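You operate a simulated robot arm through the tools that you are given. There is no shell and no other tool. Be economical: measure what you need, move in short steps, check, and stop when the job is done.

You are at the controls of a simulated robot arm. One attempt, no reset.

JOB
Brake the roller and rub the oil off with the felt block.
Fine: the power is off and stays off; turn the roller's red mark to the top before braking; put the felt block back. Set down upright: felt block. What is to be rubbed or washed off counts as gone when no trace of it is left.

The check looks at the end state, three seconds after you hand in, the way a careful person would. Anything else that was tipped, shoved, dropped, spilled or broken makes it a failure.

ROBOT AND FRAMES
A 7-joint arm with a two-finger gripper, hanging from a carriage that runs on a rail from [-1.5, 150.3] to [1.4, -137.7] (x, y) and turns from -377 to 311 degrees about z. Base frame: it is fixed where the carriage stands at the start and does not move with it; the origin is on the floor, on the carriage's upright axis, x ahead of it, y to its left, z up. Lengths are in cm, angles in degrees, forces in N, time in s.
With the tool pointing down near the work surface it reaches from about 10 to 30 cm from the robot's upright axis, wherever it stands. Its first joint turns from -166.0 to 166.0 degrees. Places, roughly: brake lever of the roller [30, -30, 60]; chrome roller [30, 40, 80]; power switch [80, -60, 120]. Payload 1.37 kg.
The TCP is the grasp point between the finger pads, 1.6 cm short of the fingertips. In the tool frame z runs along the fingers and y along their closing line. Largest opening 9.2 cm; the body of the gripper starts 7.4 cm behind the TCP.
Orientation is that of the tool frame in the base frame, as [roll, pitch, yaw] about the fixed x, y, z axes, in that order (R = Rz(yaw) Ry(pitch) Rx(roll)). With the fingers straight down and closing along the base's y, the tool's x points along the base's -x, its y along +y and its z along -z.

CONTROLS
- The arm moves only by the tool nudge_tool. Its argument "series" is a list of rows, each a list of 6 numbers: the shift along the base's x, y, z in units of 400 mm (1.0 is 400 mm), then the turn, a rotation vector about the base's x, y, z in units of 120 degrees (1.0 is 120 degrees). In form: [[dx, dy, dz, ax, ay, az], ...]. A call has 1 to 10 rows; each row is the pose to reach, as a shift and turn from the pose commanded when the call began. "gripper" is the gripper command, from -1 (fully open) to 1 (shut), values between in proportion, set as the call begins (left out, the last holds). A call with a number of a shift or a turn outside -1 to 1 is refused whole. Each row takes 0.2 s and may step no farther than 5 cm and 8.6 degrees from the row before; otherwise, or with a gripper value out of range, the whole call is refused. A pose out of reach is approached as far as the arm can. The call stops where the force on the tool passes 40 N (or 10 N more than at its start, if that is more) or the arm is blocked; 0.2 s more then pass. Each finger halts on what it meets, pressing with about 26 N; the grip force reading is that of the motor and also rises with nothing between the fingers. The clock runs only during rows and for 0.2 s after the last one: add rows that repeat a pose to give the fingers time. It gives the time, the measured TCP pose, the force on the tool (base axes), the opening and the grip force at its end, in the units of the frame above (readings bear some noise), with the torque about the TCP (base axes, N m) and any sound that the robot's microphone picked up.
- Cameras (640 x 400 px; columns grow to the right, rows downward): "scene" is now at [25.25, -1.62, 152.72]; the picture's right is [-0.33, -0.95, 0.00], its down [-0.88, 0.30, -0.36] and it looks along [0.34, -0.12, -0.93] (base axes); focal length 265 px, centre (320, 200). "wrist" rides on the gripper at [7.1, 1.9, -11.1] in the tool frame; the picture's right is [-0.26, 0.97, 0.00], its down [-0.78, -0.21, -0.59] and it looks along [-0.57, -0.15, 0.81] (tool axes); focal length 280 px, centre (320, 200). There is no depth. A picture from a camera that has moved, and an enlarged one, comes with that camera's place and axes in the base frame and with its lens.
- snapshot(camera): a new picture of that camera. It takes no simulated time.
- lift_body(by): slides the trunk up (or, below 0, down) by that many cm; the arm and the scene camera ride with it, the base frame stays. It gives what a move gives, with no picture.
- drive_base(legs): drives the robot by 1 to 6 legs, each [ahead, left, turn to the left] in cm, cm and degrees, along the robot's own axes; the way and the turn of a leg run together, so that a leg with both is an arc; at most 150 cm and 180 degrees a leg. The arm and the cameras ride along, it lands a little off, and it stops where it bumps. It keeps to its track: a leg is cut to what the track allows. It gives what a move gives.
- turn_head(pan, tilt): turns the head with the scene camera to pan (to the left, within 155 degrees either way) and tilt (down, from -29 to 69), counted from straight ahead of the robot. It gives what a move gives.
- zoom(camera, box): a new picture of the part [left, top, right, bottom] of that camera's present view, enlarged. It takes no simulated time.
- close_job(): hands the job in; it is judged then, once.

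Work in short steps. Places have to be worked out from the pictures, the camera data and where the tool is seen: move nearer, look again, correct. Check each grasp and each placing, and mend what went wrong. You have 120 turns and 82 pictures in all, those below and enlarged ones among them. Open the gripper and draw the arm clear of the work before you hand the job in, unless the task says otherwise; then end with one line.

The tools are called after "Emit:" as a command line: name --pt "numbers of a row" for each row, then --argument value for the rest, lists and objects as JSON in quotes. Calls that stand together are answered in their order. nudge_tool: Moves the arm, as the interface text tells. Its arguments: {"type":"object","properties":{"series":{"type":"array"},"gripper":{"type":"number"}},"required":["series"]} The other tools are called the same way: lift_body (by) slides the trunk up or down; drive_base (legs) drives the base; turn_head (pan, tilt) turns the head that bears the scene camera; snapshot (camera) takes a picture; zoom (camera, box) takes an enlarged picture of a part of a camera's view; close_job () hands the job in.

At the start:

```text
time: 0.0
ee_pos: [27.07, -12.79, 93.97]
ee_rot: [-179.9, 0.0, -179.9]
wrist_force: [-0.3, -0.2, -0.3]
ft_torque: [0.0, 0.01, 0.02]
gripper_width: 9.21
gripper_force: 0.0
trunk travel left (down, up): [-35.0, 31.0]
robot x, y, heading: [0.4, -0.17, -0.1]
head pan, tilt: [-19.0, 68.8]
```

scene: 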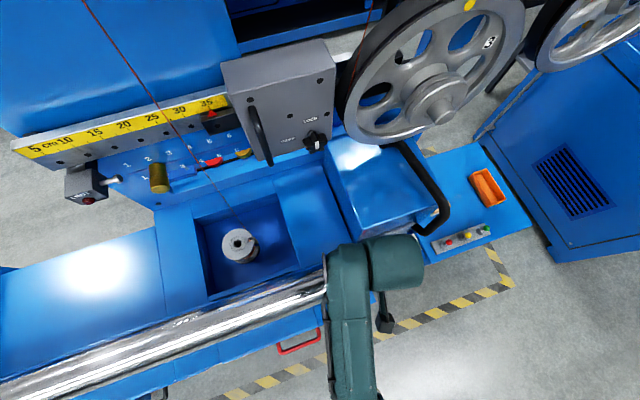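
wrist: 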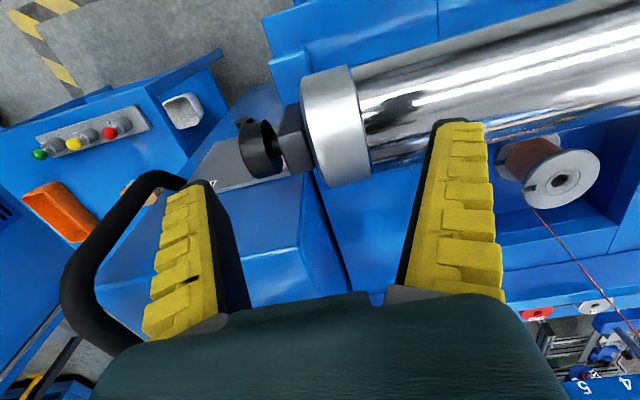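

The pictures show a machine with a chrome roller and a small panel. I look around with the head first.

Emit:
turn_head --pan 40 --tilt 50

Emit:
snapshot --camera "scene"

Emit:
turn_head --pan -50 --tilt 45

Emit:
snapshot --camera "scene"

```text
time: 1.3
ee_pos: [26.81, -12.78, 93.9]
ee_rot: [180.0, 0.0, -180.0]
wrist_force: [-0.1, 0.6, -0.3]
ft_torque: [-0.02, 0.01, 0.01]
gripper_width: 9.2
gripper_force: 0.0
trunk travel left (down, up): [-35.0, 31.0]
robot x, y, heading: [-0.05, -0.01, 0.4]
head pan, tilt: [40.0, 50.0]
```

```text
79 pictures are left
camera scene: at [25.86, 5.14, 154.92], right [0.64, -0.77, 0.0], down [-0.59, -0.49, -0.64], along [0.49, 0.41, -0.77], focal length 265 px, centre (320, 200)
```

scene: 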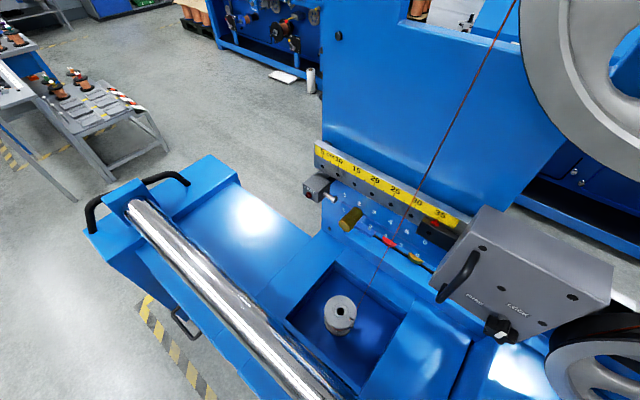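

```text
time: 2.9
ee_pos: [27.02, -12.78, 93.84]
ee_rot: [179.9, -0.1, 180.0]
wrist_force: [-0.4, 0.2, -0.8]
ft_torque: [0.01, 0.0, -0.01]
gripper_width: 9.16
gripper_force: 0.0
trunk travel left (down, up): [-35.0, 31.0]
robot x, y, heading: [-0.09, 0.18, -0.1]
head pan, tilt: [-50.0, 45.0]
```

```text
78 pictures are left
camera scene: at [25.19, -6.03, 155.61], right [-0.77, -0.64, 0.0], down [-0.45, 0.54, -0.71], along [0.45, -0.54, -0.71], focal length 265 px, centre (320, 200)
```

scene: 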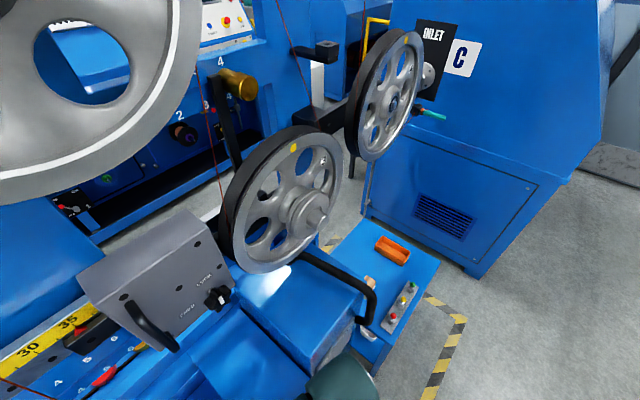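

I zoom into candidate areas: the lamp panel, the wheels/power area, and the gray box.

Emit:
zoom --camera "scene" --box '[300, 220, 460, 400]'

Emit:
zoom --camera "scene" --box '[60, 190, 260, 370]'

Emit:
zoom --camera "wrist" --box '[0, 60, 400, 310]'

Emit:
turn_head --pan -50 --tilt 10

Emit:
snapshot --camera "scene"

```text
2.22 times, centred on (380, 310) of scene
camera zoom: at [25.19, -6.03, 155.61], right [-0.77, -0.64, 0.0], down [-0.45, 0.54, -0.71], along [0.45, -0.54, -0.71], focal length 589 px, centre (187, -44)
```

zoom: 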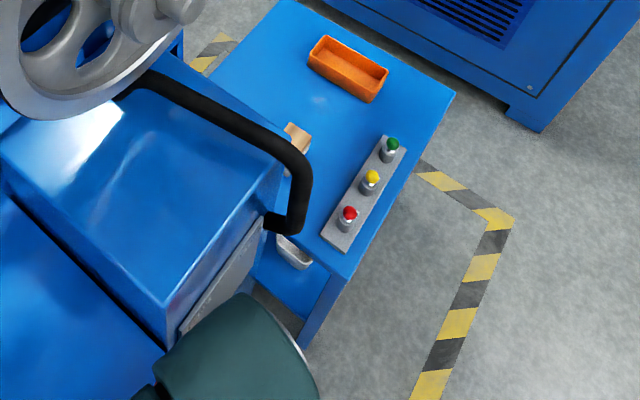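

```text
2.22 times, centred on (160, 280) of scene
camera zoom: at [25.19, -6.03, 155.61], right [-0.77, -0.64, 0.0], down [-0.45, 0.54, -0.71], along [0.45, -0.54, -0.71], focal length 589 px, centre (676, 22)
```

zoom: 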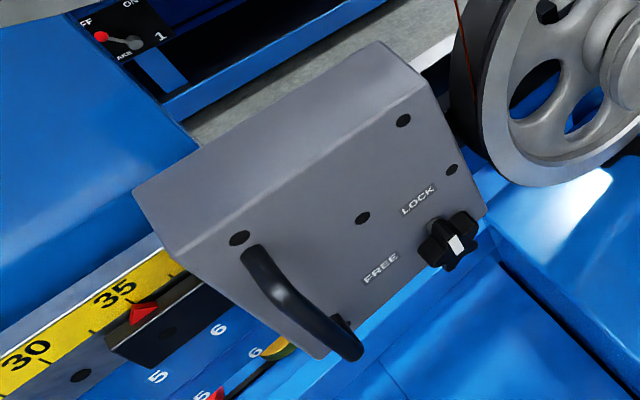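

```text
1.60 times, centred on (200, 185) of wrist
camera zoom: at [19.96, -10.85, 104.88], right [0.26, 0.97, 0.0], down [0.78, -0.21, 0.59], along [0.57, -0.15, -0.81], focal length 449 px, centre (512, 224)
```

zoom: 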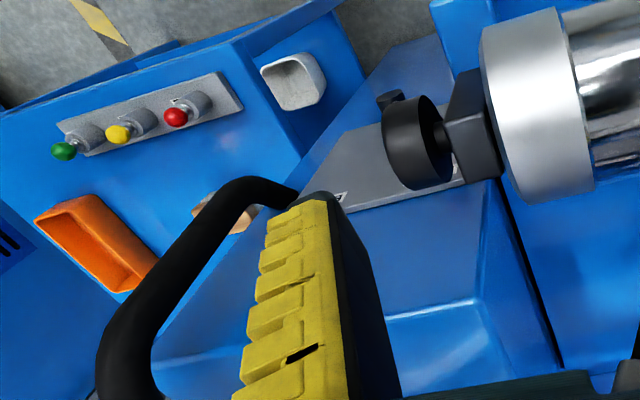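

```text
time: 4.0
ee_pos: [27.0, -12.8, 93.78]
ee_rot: [-180.0, 0.0, -180.0]
wrist_force: [-0.9, -0.3, 0.5]
ft_torque: [-0.01, 0.02, 0.01]
gripper_width: 9.21
gripper_force: 0.1
trunk travel left (down, up): [-35.0, 31.0]
robot x, y, heading: [0.26, 0.05, 0.1]
head pan, tilt: [-50.0, 10.0]
```

```text
74 pictures are left
camera scene: at [25.94, -6.92, 161.1], right [-0.77, -0.64, 0.0], down [-0.11, 0.13, -0.98], along [0.63, -0.75, -0.17], focal length 265 px, centre (320, 200)
```

scene: 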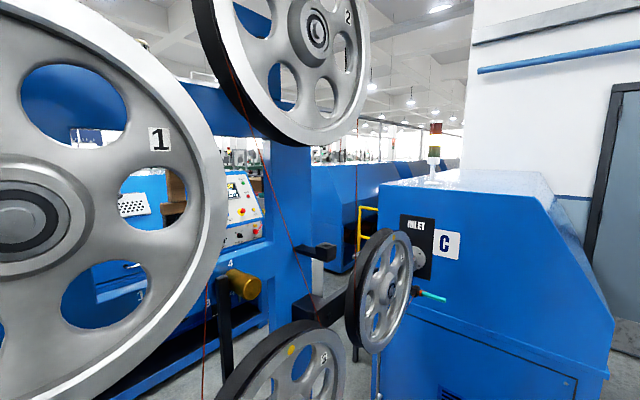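

I zoom on the supposed place of the power switch and then look elsewhere for it.

Emit:
zoom --camera "scene" --box '[200, 200, 460, 360]'

Emit:
turn_head --pan -25 --tilt 20

Emit:
snapshot --camera "scene"

```text
2.46 times, centred on (330, 280) of scene
camera zoom: at [25.94, -6.92, 161.1], right [-0.77, -0.64, 0.0], down [-0.11, 0.13, -0.98], along [0.63, -0.75, -0.17], focal length 652 px, centre (295, 3)
```

zoom: 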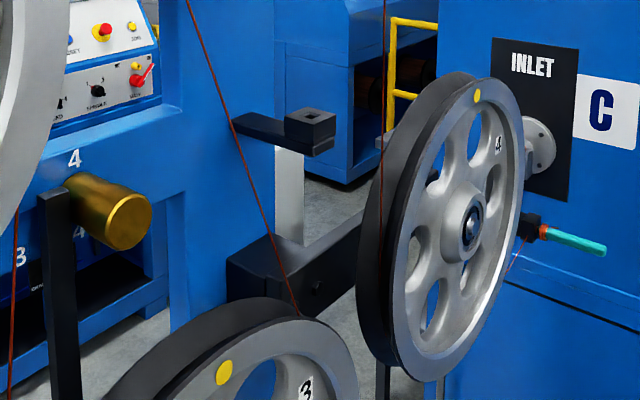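

```text
time: 4.8
ee_pos: [26.92, -12.82, 94.03]
ee_rot: [-179.9, 0.0, 179.9]
wrist_force: [-0.7, -0.2, 0.0]
ft_torque: [0.01, 0.0, 0.04]
gripper_width: 9.21
gripper_force: 0.1
trunk travel left (down, up): [-35.0, 31.0]
robot x, y, heading: [-0.12, -0.17, 0.2]
head pan, tilt: [-25.0, 20.0]
```

```text
72 pictures are left
camera scene: at [28.4, -3.74, 159.48], right [-0.42, -0.91, 0.0], down [-0.31, 0.14, -0.94], along [0.85, -0.4, -0.34], focal length 265 px, centre (320, 200)
```

scene: 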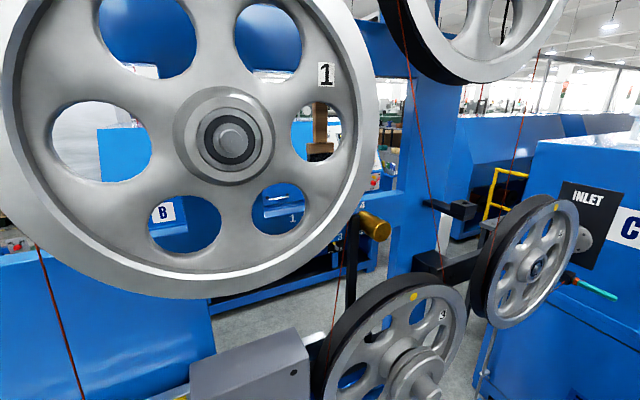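

The switch isn't clear yet. I look down at the roller to find the oil and red mark.

Emit:
turn_head --pan 70 --tilt 65

Emit:
snapshot --camera "scene"

Emit:
turn_head --pan -70 --tilt 65

Emit:
snapshot --camera "scene"

```text
time: 6.5
ee_pos: [27.08, -12.89, 93.99]
ee_rot: [-180.0, -0.1, -179.9]
wrist_force: [-0.6, -0.1, 0.2]
ft_torque: [0.01, -0.01, -0.02]
gripper_width: 9.18
gripper_force: 0.0
trunk travel left (down, up): [-35.0, 31.0]
robot x, y, heading: [0.37, 0.07, -0.1]
head pan, tilt: [70.0, 65.0]
```

```text
71 pictures are left
camera scene: at [22.04, 5.9, 153.11], right [0.94, -0.34, 0.0], down [-0.31, -0.85, -0.42], along [0.14, 0.4, -0.91], focal length 265 px, centre (320, 200)
```

scene: 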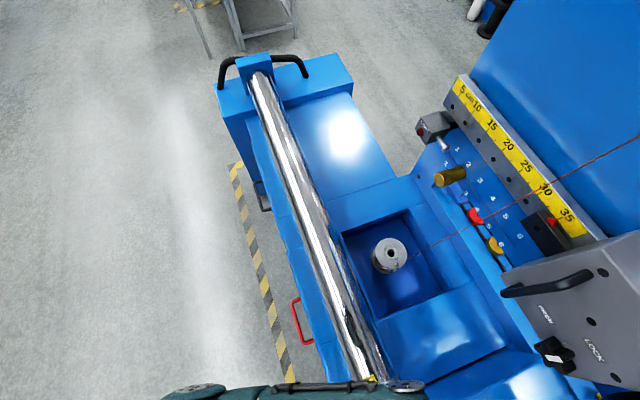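

```text
time: 8.8
ee_pos: [27.0, -12.73, 93.92]
ee_rot: [-180.0, 0.0, 180.0]
wrist_force: [-0.3, 0.3, -0.2]
ft_torque: [0.01, 0.0, -0.01]
gripper_width: 9.15
gripper_force: 0.1
trunk travel left (down, up): [-35.0, 31.0]
robot x, y, heading: [0.01, -0.19, -0.1]
head pan, tilt: [-70.0, 65.0]
```

```text
70 pictures are left
camera scene: at [22.04, -5.5, 153.11], right [-0.94, -0.34, 0.0], down [-0.31, 0.85, -0.42], along [0.14, -0.4, -0.91], focal length 265 px, centre (320, 200)
```

scene: 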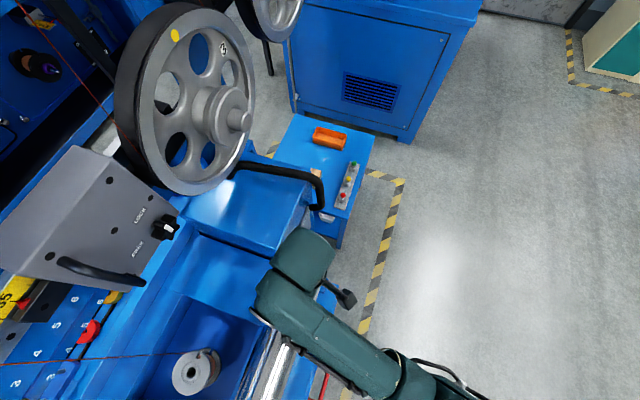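

I zoom along the roller and check the red mark and oil.

Emit:
turn_head --pan 75 --tilt 69

Emit:
zoom --camera "scene" --box '[220, 40, 420, 220]'

Emit:
zoom --camera "scene" --box '[220, 220, 420, 400]'

Emit:
zoom --camera "wrist" --box '[220, 0, 640, 260]'

```text
time: 11.1
ee_pos: [26.99, -12.72, 93.91]
ee_rot: [180.0, 0.1, -180.0]
wrist_force: [-1.0, -0.1, 0.2]
ft_torque: [0.0, 0.01, 0.0]
gripper_width: 9.2
gripper_force: 0.1
trunk travel left (down, up): [-35.0, 31.0]
robot x, y, heading: [-0.11, 0.01, -0.0]
head pan, tilt: [75.0, 68.8]
```

```text
2.22 times, centred on (320, 130) of scene
camera zoom: at [21.41, 5.6, 152.72], right [0.97, -0.26, 0.0], down [-0.24, -0.9, -0.36], along [0.09, 0.35, -0.93], focal length 589 px, centre (320, 356)
```

zoom: 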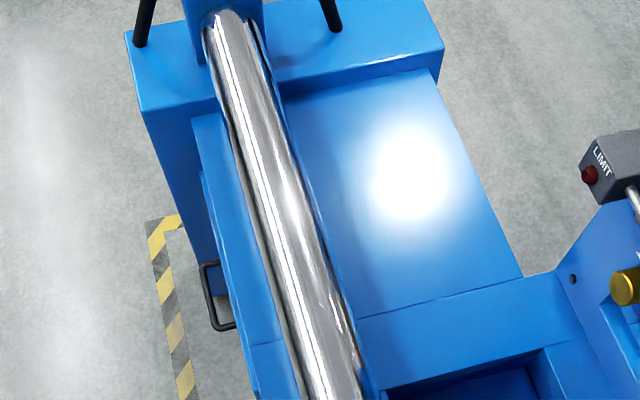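

```text
2.22 times, centred on (320, 310) of scene
camera zoom: at [21.41, 5.6, 152.72], right [0.97, -0.26, 0.0], down [-0.24, -0.9, -0.36], along [0.09, 0.35, -0.93], focal length 589 px, centre (320, -44)
```

zoom: 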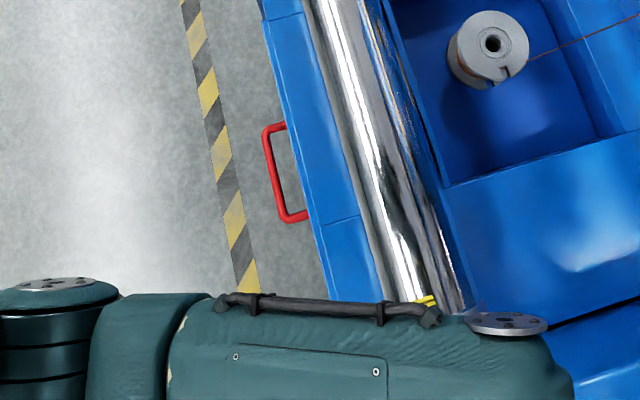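

```text
1.52 times, centred on (430, 130) of wrist
camera zoom: at [19.96, -10.85, 104.88], right [0.26, 0.97, 0.0], down [0.78, -0.21, 0.59], along [0.57, -0.15, -0.81], focal length 427 px, centre (152, 307)
```

zoom: 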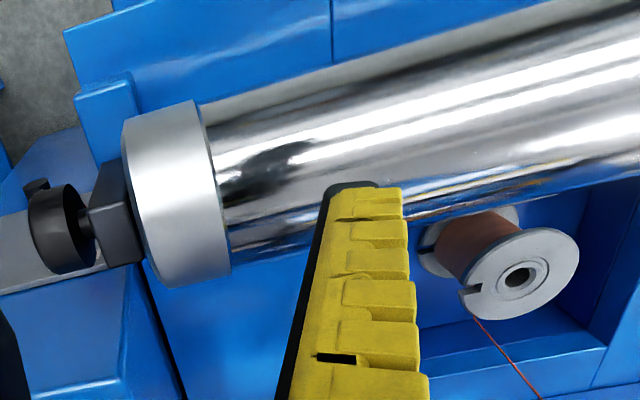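

The steel collar at the roller end likely bears the red mark; dark smear near it. I raise the trunk and drive towards -y to view the brake end.

Emit:
lift_body --by 12

Emit:
snapshot --camera "wrist"

Emit:
drive_base --legs '[[0, -25, 0]]'

Emit:
snapshot --camera "wrist"

```text
time: 12.6
ee_pos: [27.1, -12.68, 105.91]
ee_rot: [-180.0, 0.0, 180.0]
wrist_force: [-0.2, -0.1, 0.1]
ft_torque: [0.02, 0.02, -0.04]
gripper_width: 9.21
gripper_force: 0.0
trunk travel left (down, up): [-47.0, 19.0]
robot x, y, heading: [-0.05, 0.44, -0.2]
head pan, tilt: [75.0, 68.8]
```

```text
66 pictures are left
camera wrist: at [19.96, -10.85, 116.87], right [0.26, 0.97, 0.0], down [0.78, -0.21, 0.59], along [0.57, -0.15, -0.81], focal length 280 px, centre (320, 200)
```

wrist: 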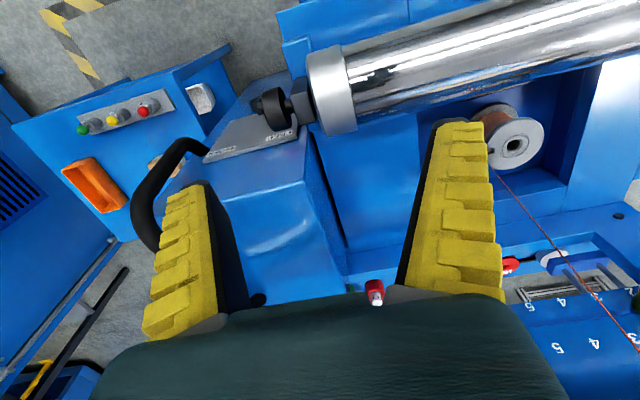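

```text
time: 14.4
ee_pos: [27.18, -38.41, 105.95]
ee_rot: [-179.9, 0.0, 179.9]
wrist_force: [-0.4, 0.3, 0.3]
ft_torque: [-0.01, -0.01, 0.02]
gripper_width: 9.18
gripper_force: 0.1
trunk travel left (down, up): [-47.0, 19.0]
robot x, y, heading: [0.35, -24.98, -0.2]
head pan, tilt: [75.0, 68.8]
```

```text
65 pictures are left
camera wrist: at [20.2, -36.44, 116.88], right [0.26, 0.96, 0.0], down [0.78, -0.21, 0.59], along [0.57, -0.16, -0.81], focal length 280 px, centre (320, 200)
```

wrist: 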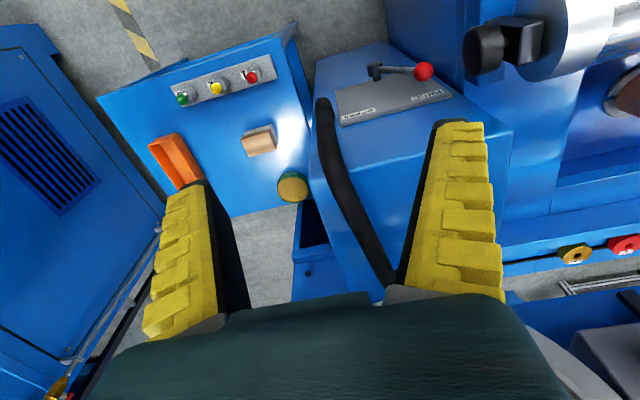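

The brake lever with red knob and label plate is visible, plus a beige block. I zoom in on both.

Emit:
zoom --camera "wrist" --box '[310, 20, 570, 180]'

Emit:
zoom --camera "wrist" --box '[130, 50, 350, 220]'

Emit:
turn_head --pan -30 --tilt 60

Emit:
snapshot --camera "scene"

```text
2.46 times, centred on (440, 100) of wrist
camera zoom: at [20.2, -36.44, 116.88], right [0.26, 0.96, 0.0], down [0.78, -0.21, 0.59], along [0.57, -0.16, -0.81], focal length 690 px, centre (25, 446)
```

zoom: 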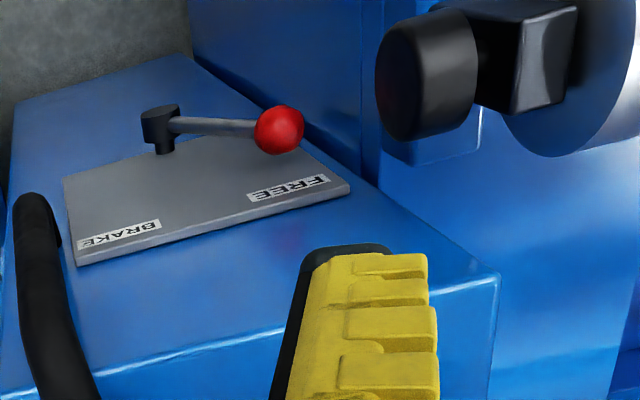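

```text
2.35 times, centred on (240, 135) of wrist
camera zoom: at [20.2, -36.44, 116.88], right [0.26, 0.96, 0.0], down [0.78, -0.21, 0.59], along [0.57, -0.16, -0.81], focal length 660 px, centre (508, 353)
```

zoom: 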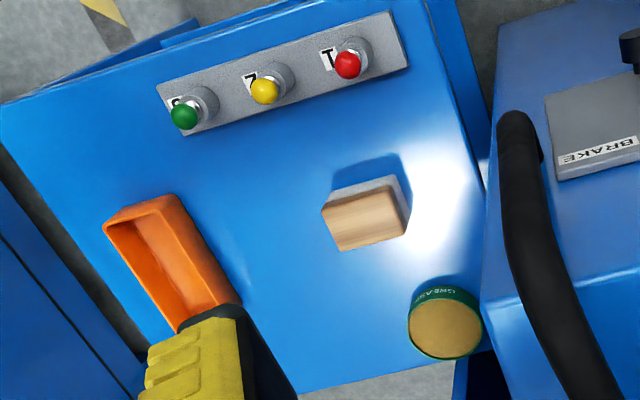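

```text
time: 16.2
ee_pos: [27.32, -38.26, 105.75]
ee_rot: [-180.0, 0.0, 179.9]
wrist_force: [0.1, 0.6, 0.0]
ft_torque: [0.0, 0.02, 0.0]
gripper_width: 9.19
gripper_force: 0.0
trunk travel left (down, up): [-47.0, 19.0]
robot x, y, heading: [0.2, -25.32, -0.0]
head pan, tilt: [-30.0, 60.0]
```

```text
62 pictures are left
camera scene: at [25.98, -28.74, 165.66], right [-0.5, -0.87, 0.0], down [-0.75, 0.43, -0.5], along [0.43, -0.25, -0.87], focal length 265 px, centre (320, 200)
```

scene: 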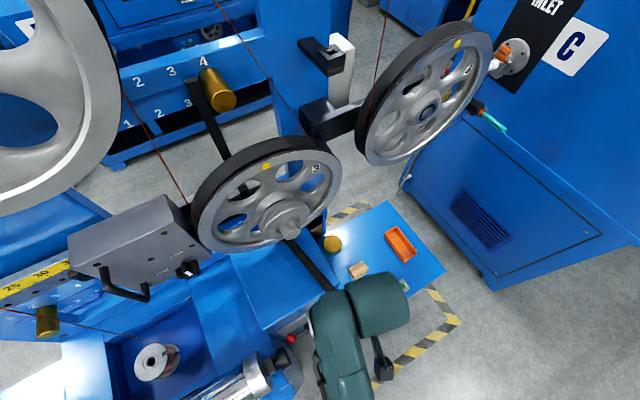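

The felt block (wood back, felt underneath) is on the low table. I check the black box near the given power switch place.

Emit:
zoom --camera "scene" --box '[200, 0, 440, 150]'

Emit:
turn_head --pan -10 --tilt 40

Emit:
snapshot --camera "scene"

```text
2.67 times, centred on (320, 75) of scene
camera zoom: at [25.98, -28.74, 165.66], right [-0.5, -0.87, 0.0], down [-0.75, 0.43, -0.5], along [0.43, -0.25, -0.87], focal length 707 px, centre (320, 533)
```

zoom: 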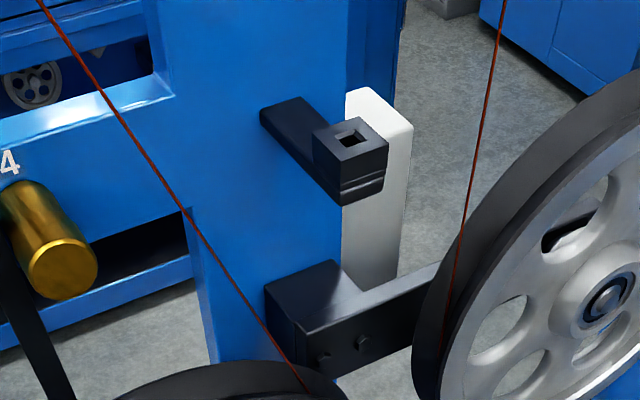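

```text
time: 17.1
ee_pos: [27.33, -38.39, 105.92]
ee_rot: [-179.9, 0.1, 179.8]
wrist_force: [0.2, -0.3, -0.1]
ft_torque: [-0.02, -0.03, 0.0]
gripper_width: 9.22
gripper_force: 0.0
trunk travel left (down, up): [-47.0, 19.0]
robot x, y, heading: [-0.14, -25.32, -0.1]
head pan, tilt: [-10.0, 40.0]
```

```text
60 pictures are left
camera scene: at [28.58, -26.9, 168.33], right [-0.18, -0.98, 0.0], down [-0.63, 0.11, -0.77], along [0.75, -0.13, -0.64], focal length 265 px, centre (320, 200)
```

scene: 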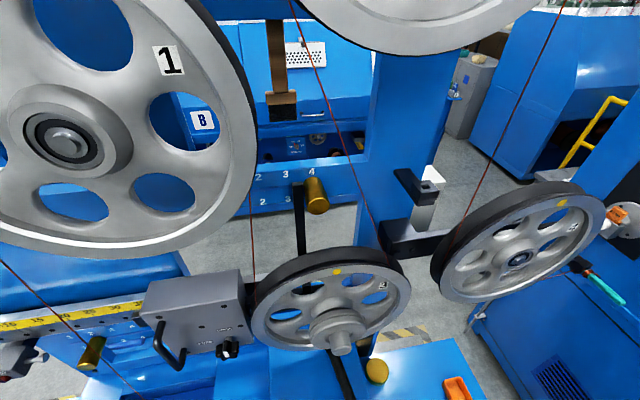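

Knob ≈ [30.3,-19.7,79.5], lever pivot ≈ [33,-30,64], felt block ≈ [41,-55.5,62]. I test the reach outward and get a nearer look at the roller end from this side.

Emit:
drive_base --legs '[[0, 12, 0]]'

Emit:
nudge_tool --pt "0 0 -0.1 0 0 0" --pt "0 0 -0.2 0 0 0" --pt "0 0 -0.25 0 0 0"

Emit:
snapshot --camera "wrist"

```text
time: 18.3
ee_pos: [27.18, -26.55, 105.91]
ee_rot: [180.0, 0.0, 179.9]
wrist_force: [0.0, 0.3, -0.6]
ft_torque: [-0.02, 0.01, -0.05]
gripper_width: 9.18
gripper_force: 0.0
trunk travel left (down, up): [-47.0, 19.0]
robot x, y, heading: [-0.12, -13.52, -0.3]
head pan, tilt: [-10.0, 40.0]
```

```text
time: 19.1
ee_pos: [27.11, -26.58, 96.02]
ee_rot: [-180.0, 0.0, 179.9]
wrist_force: [0.2, -0.4, 0.4]
ft_torque: [-0.01, 0.02, -0.01]
gripper_width: 9.19
gripper_force: 0.0
trunk travel left (down, up): [-47.0, 19.0]
robot x, y, heading: [0.28, -13.64, -0.1]
head pan, tilt: [-10.0, 40.0]
```

```text
59 pictures are left
camera wrist: at [20.14, -24.63, 106.89], right [0.26, 0.96, 0.0], down [0.78, -0.21, 0.59], along [0.57, -0.16, -0.81], focal length 280 px, centre (320, 200)
```

wrist: 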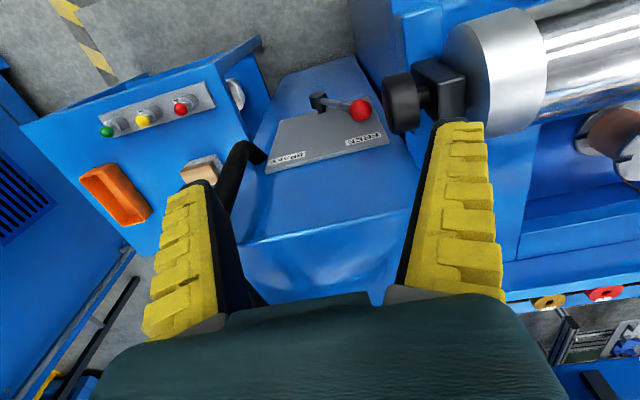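

I position the robot abreast of the knob (y≈-19.4) and yaw the tool 90° so that the fingers close along x.

Emit:
drive_base --legs '[[0, -5.8, 0]]'

Emit:
nudge_tool --pt "0.0 0.035 0 0 0 0.07" --pt "0.0 0.07 0 0 0 0.14" --pt "0.0 0.105 0 0 0 0.21" --pt "0.0 0.14 0 0 0 0.28" --pt "0.0 0.175 0 0 0 0.35" --pt "0.0 0.21 0 0 0 0.42" --pt "0.0 0.245 0 0 0 0.49" --pt "0.0 0.28 0 0 0 0.56" --pt "0.0 0.3 0 0 0 0.63" --pt "0.0 0.3 0 0 0 0.7"

Emit:
nudge_tool --pt "0.08 0 0 0 0 0.05"

Emit:
snapshot --camera "wrist"

```text
time: 20.1
ee_pos: [27.23, -32.36, 95.95]
ee_rot: [-179.9, 0.0, 179.9]
wrist_force: [-0.7, -0.1, 0.1]
ft_torque: [0.02, 0.0, 0.05]
gripper_width: 9.2
gripper_force: 0.1
trunk travel left (down, up): [-47.0, 19.0]
robot x, y, heading: [0.11, -19.27, -0.2]
head pan, tilt: [-10.0, 40.0]
```

```text
time: 22.3
ee_pos: [27.22, -20.37, 96.07]
ee_rot: [-180.0, 0.0, -95.9]
wrist_force: [-0.2, 0.1, 0.2]
ft_torque: [0.02, 0.02, 0.05]
gripper_width: 9.2
gripper_force: 0.0
trunk travel left (down, up): [-47.0, 19.0]
robot x, y, heading: [0.37, -19.83, -0.1]
head pan, tilt: [-10.0, 40.0]
```

```text
time: 22.7
ee_pos: [30.32, -20.31, 95.9]
ee_rot: [179.9, -0.1, -90.0]
wrist_force: [-0.9, 0.6, -0.2]
ft_torque: [0.06, -0.05, -0.03]
gripper_width: 9.19
gripper_force: 0.1
trunk travel left (down, up): [-47.0, 19.0]
robot x, y, heading: [-0.05, -19.48, -0.3]
head pan, tilt: [-10.0, 40.0]
```

```text
58 pictures are left
camera wrist: at [28.53, -27.35, 106.85], right [-0.97, 0.26, 0.0], down [0.21, 0.78, 0.59], along [0.15, 0.57, -0.81], focal length 280 px, centre (320, 200)
```

wrist: 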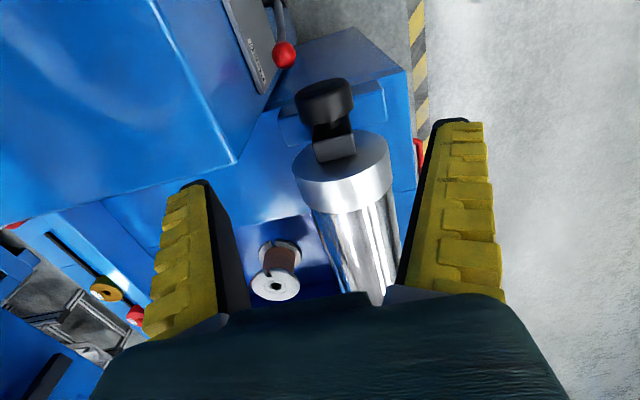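

Knob centre ≈ [30.0,-19.1,79.5], ~5.8 cm in diameter. I descend around it.

Emit:
nudge_tool --pt "-0.008 0.022 -0.1 0 0 0" --pt "-0.008 0.022 -0.2 0 0 0" --pt "-0.008 0.022 -0.3 0 0 0" --pt "-0.008 0.022 -0.36 0 0 0"

Emit:
snapshot --camera "wrist"

```text
time: 23.7
ee_pos: [30.14, -19.57, 81.48]
ee_rot: [-179.9, 0.1, -90.1]
wrist_force: [0.0, -0.2, 0.0]
ft_torque: [0.01, -0.02, 0.02]
gripper_width: 9.19
gripper_force: 0.1
trunk travel left (down, up): [-47.0, 19.0]
robot x, y, heading: [0.34, -19.82, -0.1]
head pan, tilt: [-10.0, 40.0]
```

```text
57 pictures are left
camera wrist: at [28.25, -26.59, 92.44], right [-0.96, 0.26, 0.0], down [0.21, 0.78, 0.59], along [0.16, 0.57, -0.81], focal length 280 px, centre (320, 200)
```

wrist: 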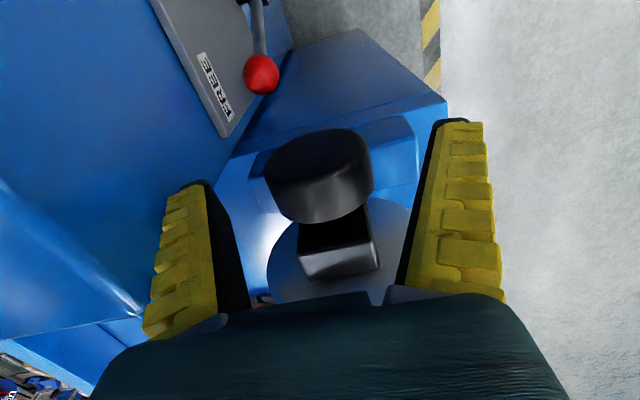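

Knob is centred between the fingers; I go down 1.5 cm and close.

Emit:
nudge_tool --pt "0 0 -0.04 0 0 0" --pt "0 0 -0.04 0 0 0"

Emit:
nudge_tool --gripper 1 --pt "0 0 0 0 0 0" --pt "0 0 0 0 0 0" --pt "0 0 0 0 0 0" --pt "0 0 0 0 0 0"

Emit:
snapshot --camera "wrist"

```text
time: 24.3
ee_pos: [30.06, -19.56, 79.77]
ee_rot: [-180.0, -0.1, -90.1]
wrist_force: [-0.2, 0.3, -0.1]
ft_torque: [-0.01, 0.02, 0.02]
gripper_width: 9.19
gripper_force: 0.0
trunk travel left (down, up): [-47.0, 19.0]
robot x, y, heading: [0.05, -19.74, 0.2]
head pan, tilt: [-10.0, 40.0]
```

```text
time: 25.3
ee_pos: [30.19, -19.51, 79.99]
ee_rot: [-180.0, 0.0, -90.1]
wrist_force: [9.0, 0.2, -15.0]
ft_torque: [0.39, -0.05, 0.19]
gripper_width: 5.14
gripper_force: 28.2
trunk travel left (down, up): [-47.0, 19.0]
robot x, y, heading: [0.34, -19.15, -0.2]
head pan, tilt: [-10.0, 40.0]
```

```text
56 pictures are left
camera wrist: at [28.33, -26.59, 90.87], right [-0.96, 0.26, 0.0], down [0.21, 0.78, 0.59], along [0.16, 0.57, -0.81], focal length 280 px, centre (320, 200)
```

wrist: 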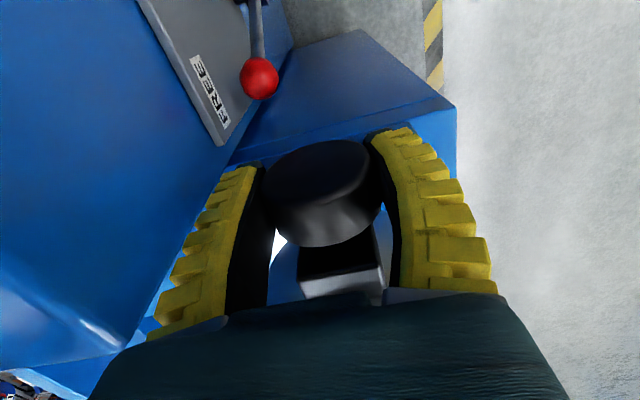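

Gripped (5.14 cm); the forces suggest the knob's centre is slightly above. I ease up 0.6 cm and turn the knob about y, body toward the robot.

Emit:
nudge_tool --pt "0.008 0 0.015 0 0 0" --pt "0.008 0 0.015 0 -0.06 0" --pt "0.008 0 0.015 0 -0.12 0" --pt "0.008 0 0.015 0 -0.18 0"

Emit:
snapshot --camera "wrist"

```text
time: 26.3
ee_pos: [29.96, -19.53, 80.36]
ee_rot: [-158.7, 0.0, -90.1]
wrist_force: [-12.8, 3.6, 2.6]
ft_torque: [-0.02, 0.09, 0.26]
gripper_width: 4.8
gripper_force: 28.1
trunk travel left (down, up): [-47.0, 19.0]
robot x, y, heading: [-0.04, -19.76, -0.0]
head pan, tilt: [-10.0, 40.0]
```

```text
55 pictures are left
camera wrist: at [24.25, -26.58, 89.93], right [-0.9, 0.26, -0.35], down [-0.02, 0.78, 0.63], along [0.44, 0.57, -0.7], focal length 280 px, centre (320, 200)
```

wrist: 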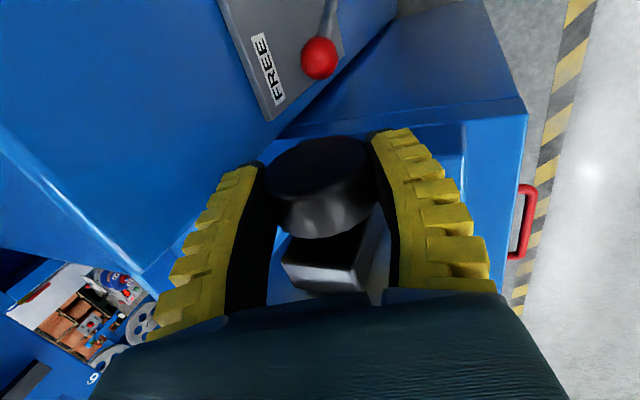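

Torque is low, so it seems to turn freely. I continue the stroke, easing x back a little.

Emit:
nudge_tool --pt "-0.008 0 0 0 -0.06 0" --pt "-0.008 0 0 0 -0.12 0" --pt "-0.008 0 0 0 -0.18 0" --pt "-0.008 0 0 0 -0.24 0"

Emit:
turn_head --pan 10 --tilt 69

Emit:
snapshot --camera "scene"

Emit:
snapshot --camera "wrist"

```text
time: 27.3
ee_pos: [29.67, -19.55, 80.55]
ee_rot: [-133.4, 0.0, -90.1]
wrist_force: [-9.3, 1.8, -7.2]
ft_torque: [0.02, 0.12, -0.31]
gripper_width: 4.79
gripper_force: 27.9
out of reach, approached as far as the arm can: row 4
trunk travel left (down, up): [-47.0, 19.0]
robot x, y, heading: [0.17, -19.73, -0.2]
head pan, tilt: [-10.0, 40.0]
```

```text
time: 28.2
ee_pos: [29.52, -19.68, 80.52]
ee_rot: [-133.4, 0.0, -90.0]
wrist_force: [-10.3, 0.4, -12.6]
ft_torque: [0.21, 0.1, 0.15]
gripper_width: 4.79
gripper_force: 27.6
trunk travel left (down, up): [-47.0, 19.0]
robot x, y, heading: [0.23, -19.46, -0.3]
head pan, tilt: [10.0, 68.8]
```

```text
54 pictures are left
camera scene: at [25.54, -18.43, 164.67], right [0.17, -0.99, 0.0], down [-0.92, -0.16, -0.36], along [0.36, 0.06, -0.93], focal length 265 px, centre (320, 200)
```

scene: 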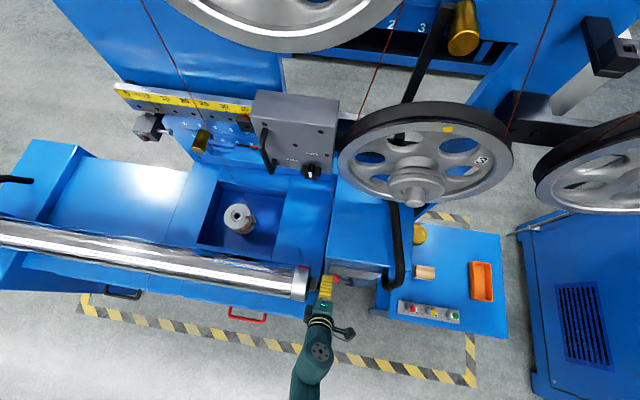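

```text
53 pictures are left
camera wrist: at [20.4, -26.66, 86.57], right [-0.66, 0.26, -0.7], down [-0.28, 0.78, 0.56], along [0.69, 0.57, -0.44], focal length 280 px, centre (320, 200)
```

wrist: 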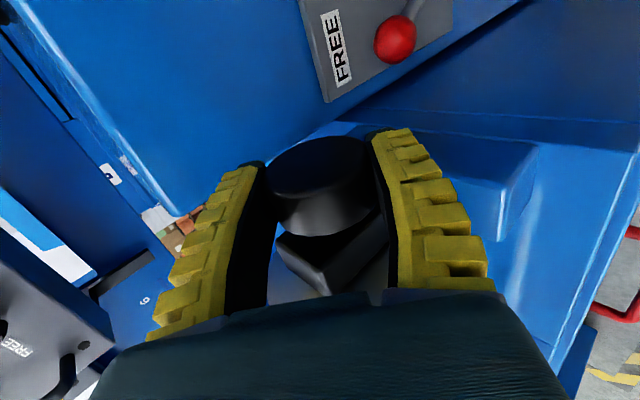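

Stroke finished at about 46°. I check the roller surface and collar.

Emit:
zoom --camera "scene" --box '[170, 230, 350, 330]'

```text
3.56 times, centred on (260, 280) of scene
camera zoom: at [25.54, -18.43, 164.67], right [0.17, -0.99, 0.0], down [-0.92, -0.16, -0.36], along [0.36, 0.06, -0.93], focal length 942 px, centre (533, -84)
```

zoom: 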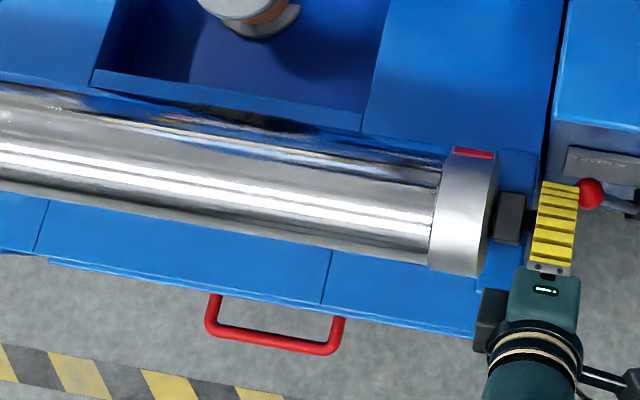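

The red mark is now at the +x side of the collar, ~67° short of the top; same direction is right. I release and rotate back beyond vertical for another stroke.

Emit:
nudge_tool --gripper -1 --pt "0.01 0 0 0 0 0" --pt "0.01 0 0 0 0 0" --pt "0.01 0 0 0 0 0" --pt "0.014 0 0 0 0.06 0" --pt "0.014 0 0 0 0.12 0" --pt "0.014 0 0 0 0.18 0" --pt "0.014 0 0 0 0.24 0" --pt "0.014 0 0 0 0.3 0" --pt "0.014 0 0 0 0.36 0" --pt "0.014 0 0 0 0.42 0"

Emit:
zoom --camera "scene" --box '[170, 230, 350, 330]'

```text
time: 30.4
ee_pos: [30.66, -19.48, 80.62]
ee_rot: [176.2, -0.1, -90.0]
wrist_force: [0.1, -0.4, -1.1]
ft_torque: [0.04, 0.0, 0.01]
gripper_width: 9.18
gripper_force: 0.0
trunk travel left (down, up): [-47.0, 19.0]
robot x, y, heading: [0.23, -19.8, 0.1]
head pan, tilt: [10.0, 68.8]
```

```text
3.56 times, centred on (260, 280) of scene
camera zoom: at [25.65, -18.43, 164.73], right [0.17, -0.98, 0.0], down [-0.92, -0.16, -0.36], along [0.36, 0.06, -0.93], focal length 942 px, centre (533, -84)
```

zoom: 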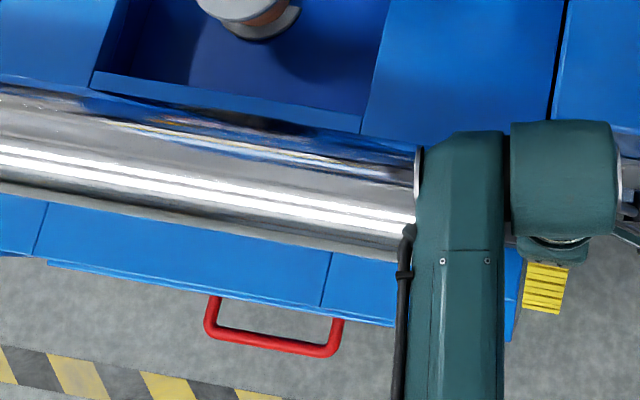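

I tilt 14° further and grip again.

Emit:
nudge_tool --pt "0 0 0 0 0.06 0" --pt "0 0 0 0 0.12 0"

Emit:
nudge_tool --gripper 1 --pt "0 0 0 0 0 0" --pt "0 0 0 0 0 0" --pt "0 0 0 0 0 0" --pt "0 0 0 0 0 0"

```text
time: 31.0
ee_pos: [30.64, -19.58, 80.58]
ee_rot: [162.0, -0.1, -90.0]
wrist_force: [-0.1, 0.4, 0.4]
ft_torque: [0.0, -0.04, -0.01]
gripper_width: 9.22
gripper_force: 0.1
trunk travel left (down, up): [-47.0, 19.0]
robot x, y, heading: [0.34, -19.55, 0.0]
head pan, tilt: [10.0, 68.8]
```

```text
time: 32.0
ee_pos: [30.45, -19.53, 80.53]
ee_rot: [161.7, 0.0, -90.0]
wrist_force: [-11.0, 0.4, 9.3]
ft_torque: [-0.04, 0.09, 0.36]
gripper_width: 4.82
gripper_force: 27.9
trunk travel left (down, up): [-47.0, 19.0]
robot x, y, heading: [0.24, -19.49, -0.2]
head pan, tilt: [10.0, 68.8]
```

Gripped; I rotate 64° in the same sense.

Emit:
nudge_tool --pt "-0.008 0 0 0 -0.06 0" --pt "-0.012 0 0 0 -0.12 0" --pt "-0.012 0 0 0 -0.18 0" --pt "-0.012 0 0 0 -0.24 0" --pt "-0.012 0 0 0 -0.3 0" --pt "-0.012 0 0 0 -0.36 0" --pt "-0.012 0 0 0 -0.42 0" --pt "-0.012 0 0 0 -0.48 0" --pt "-0.012 0 0 0 -0.53 0"

Emit:
zoom --camera "scene" --box '[170, 230, 350, 330]'

```text
time: 34.0
ee_pos: [29.7, -19.47, 80.44]
ee_rot: [-134.7, 0.1, -90.0]
wrist_force: [-4.0, 4.7, -12.5]
ft_torque: [-0.62, 0.12, -0.19]
gripper_width: 4.8
gripper_force: 28.2
trunk travel left (down, up): [-47.0, 19.0]
robot x, y, heading: [0.36, -19.69, -0.2]
head pan, tilt: [10.0, 68.8]
```

```text
3.56 times, centred on (260, 280) of scene
camera zoom: at [25.6, -18.39, 164.69], right [0.17, -0.98, 0.0], down [-0.92, -0.16, -0.36], along [0.36, 0.06, -0.93], focal length 942 px, centre (533, -84)
```

zoom: 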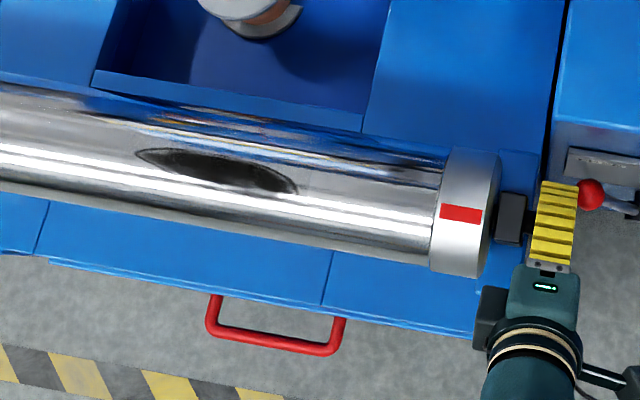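

The red mark sits about 3-4° past top toward the robot, and the oil smear is also on top. I turn back ~3°.

Emit:
nudge_tool --pt "0 0 0 0 0.03 0" --pt "0 0 0 0 0.03 0"

Emit:
zoom --camera "scene" --box '[250, 255, 330, 305]'

```text
time: 34.6
ee_pos: [29.82, -19.43, 80.51]
ee_rot: [-138.2, 0.1, -90.0]
wrist_force: [-9.0, 5.6, -8.1]
ft_torque: [-0.24, 0.09, -0.22]
gripper_width: 4.8
gripper_force: 28.0
trunk travel left (down, up): [-47.0, 19.0]
robot x, y, heading: [-0.03, -19.57, 0.0]
head pan, tilt: [10.0, 68.8]
```

```text
8.00 times, centred on (290, 280) of scene
camera zoom: at [25.56, -18.37, 164.69], right [0.17, -0.98, 0.0], down [-0.92, -0.16, -0.36], along [0.36, 0.06, -0.93], focal length 2120 px, centre (560, -440)
```

zoom: 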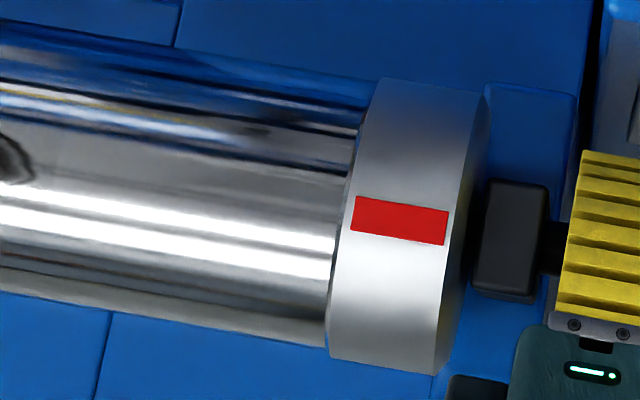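

Mark is within about 2° of the top. I release gently, return to vertical, and raise clear.

Emit:
nudge_tool --gripper -1 --pt "0 0 0 0 0 0" --pt "0 0 0 0 0 0" --pt "0 0 0 0 0 0" --pt "0.01 0 0 0 0.06 0" --pt "0.01 0 0 0 0.12 0" --pt "0.01 0 0 0 0.18 0" --pt "0.01 0 0 0 0.24 0" --pt "0.01 0 0 0 0.3 0" --pt "0.01 0 0 0 0.345 0"

Emit:
nudge_tool --pt "0 0 0.1 0 0 0" --pt "0 0 0.2 0 0 0" --pt "0 -0.1 0.2 0 0 0" --pt "0.05 -0.2 0.2 0 0 0"

Emit:
snapshot --camera "wrist"

Emit:
zoom --camera "scene" --box '[250, 255, 410, 355]'

```text
time: 36.6
ee_pos: [30.56, -19.55, 80.64]
ee_rot: [-179.5, 0.1, -90.1]
wrist_force: [-1.1, 0.6, -0.3]
ft_torque: [0.02, -0.02, -0.01]
gripper_width: 9.18
gripper_force: 0.0
trunk travel left (down, up): [-47.0, 19.0]
robot x, y, heading: [0.1, -19.64, 0.0]
head pan, tilt: [10.0, 68.8]
```

```text
time: 37.6
ee_pos: [32.7, -27.7, 88.45]
ee_rot: [-179.3, 0.0, -90.1]
wrist_force: [-0.7, 0.3, 0.0]
ft_torque: [0.0, -0.02, -0.02]
gripper_width: 9.18
gripper_force: 0.0
trunk travel left (down, up): [-47.0, 19.0]
robot x, y, heading: [0.23, -19.48, -0.0]
head pan, tilt: [10.0, 68.8]
```

```text
48 pictures are left
camera wrist: at [30.66, -34.68, 99.36], right [-0.96, 0.26, -0.01], down [0.21, 0.78, 0.59], along [0.16, 0.57, -0.81], focal length 280 px, centre (320, 200)
```

wrist: 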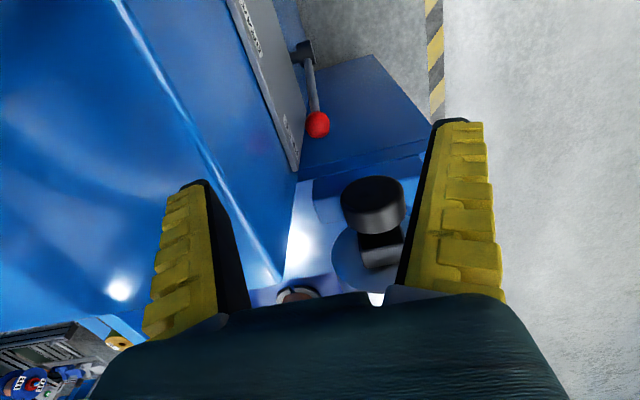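

```text
4.00 times, centred on (330, 305) of scene
camera zoom: at [25.64, -18.43, 164.72], right [0.17, -0.98, 0.0], down [-0.92, -0.16, -0.36], along [0.36, 0.06, -0.93], focal length 1060 px, centre (280, -220)
```

zoom: 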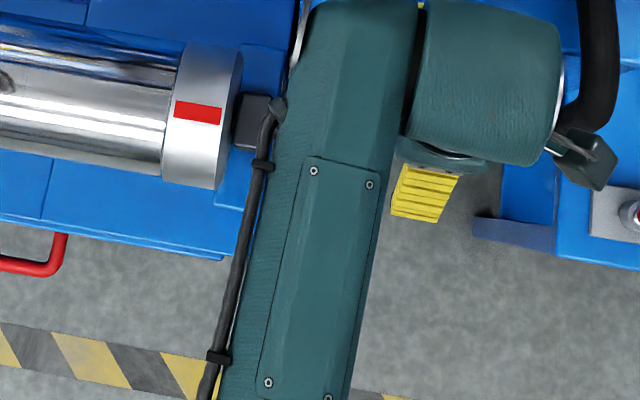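

Mark unchanged after release. The lever ball ≈ [34.6,-22.6,66], pivot ≈ [33.4,-30.2]; it must swing clockwise via +x to BRAKE. I reposition the base, close the fingers and tilt the tool 30° for reach.

Emit:
nudge_tool --gripper 1 --pt "0 0 0.1 0 0 0" --pt "-0.05 0.1 0.15 0 0 0" --pt "-0.1 0.2 0.15 0 -0.06 0" --pt "-0.12 0.28 0.15 0 -0.12 0" --pt "-0.12 0.28 0.15 0 -0.18 0" --pt "-0.12 0.28 0.15 0 -0.25 0"

Emit:
drive_base --legs '[[0, -10, 0]]'

Emit:
snapshot --camera "wrist"

```text
time: 39.0
ee_pos: [27.82, -16.28, 94.67]
ee_rot: [-149.3, 0.0, -90.1]
wrist_force: [-0.2, -0.1, 0.0]
ft_torque: [-0.03, 0.04, -0.04]
gripper_width: 0.01
gripper_force: 26.2
trunk travel left (down, up): [-47.0, 19.0]
robot x, y, heading: [0.45, -19.62, -0.1]
head pan, tilt: [10.0, 68.8]
```

```text
time: 40.1
ee_pos: [27.81, -25.94, 94.63]
ee_rot: [-149.4, 0.0, -90.0]
wrist_force: [-0.7, 0.6, 0.0]
ft_torque: [-0.03, 0.02, 0.04]
gripper_width: 0.0
gripper_force: 26.2
trunk travel left (down, up): [-47.0, 19.0]
robot x, y, heading: [0.44, -29.08, 0.0]
head pan, tilt: [10.0, 68.8]
```

```text
46 pictures are left
camera wrist: at [20.52, -33.03, 103.09], right [-0.83, 0.26, -0.49], down [-0.12, 0.78, 0.62], along [0.54, 0.57, -0.62], focal length 280 px, centre (320, 200)
```

wrist: 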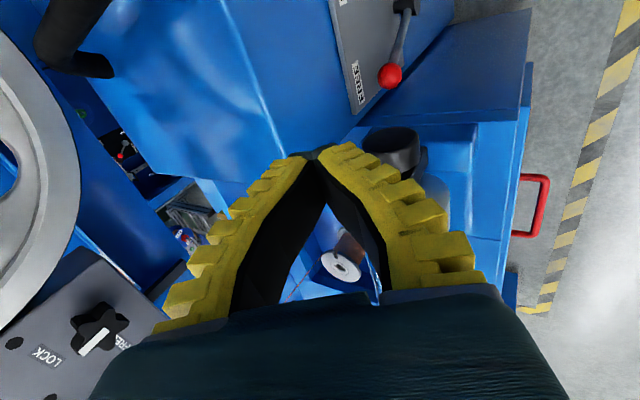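

I descend to just on the -x side of the lever stem.

Emit:
nudge_tool --pt "0.02 0.008 -0.1 0 0 0" --pt "0.04 0.008 -0.2 0 0 0" --pt "0.06 0.008 -0.3 0 0 0" --pt "0.08 0.008 -0.4 0 0 0" --pt "0.08 0.008 -0.5 0 0 0" --pt "0.08 0.008 -0.6 0 0 0"

Emit:
snapshot --camera "wrist"

```text
time: 41.5
ee_pos: [30.81, -25.45, 70.35]
ee_rot: [-149.4, 0.3, -90.0]
wrist_force: [0.4, -0.5, -0.4]
ft_torque: [-0.02, -0.03, -0.01]
gripper_width: 0.01
gripper_force: 26.7
trunk travel left (down, up): [-47.0, 19.0]
robot x, y, heading: [0.35, -29.34, -0.1]
head pan, tilt: [10.0, 68.8]
```

```text
45 pictures are left
camera wrist: at [23.54, -32.54, 78.8], right [-0.83, 0.26, -0.49], down [-0.12, 0.78, 0.62], along [0.54, 0.57, -0.61], focal length 280 px, centre (320, 200)
```

wrist: 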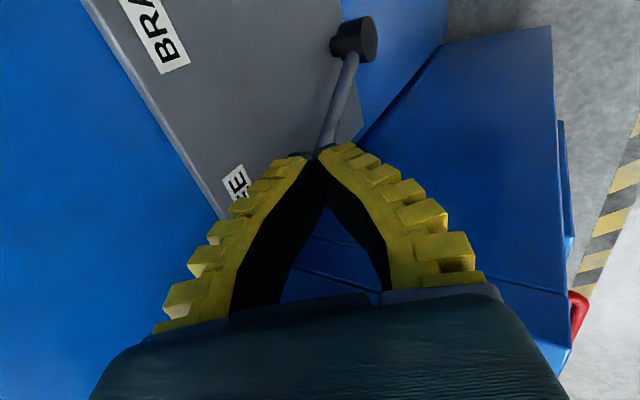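

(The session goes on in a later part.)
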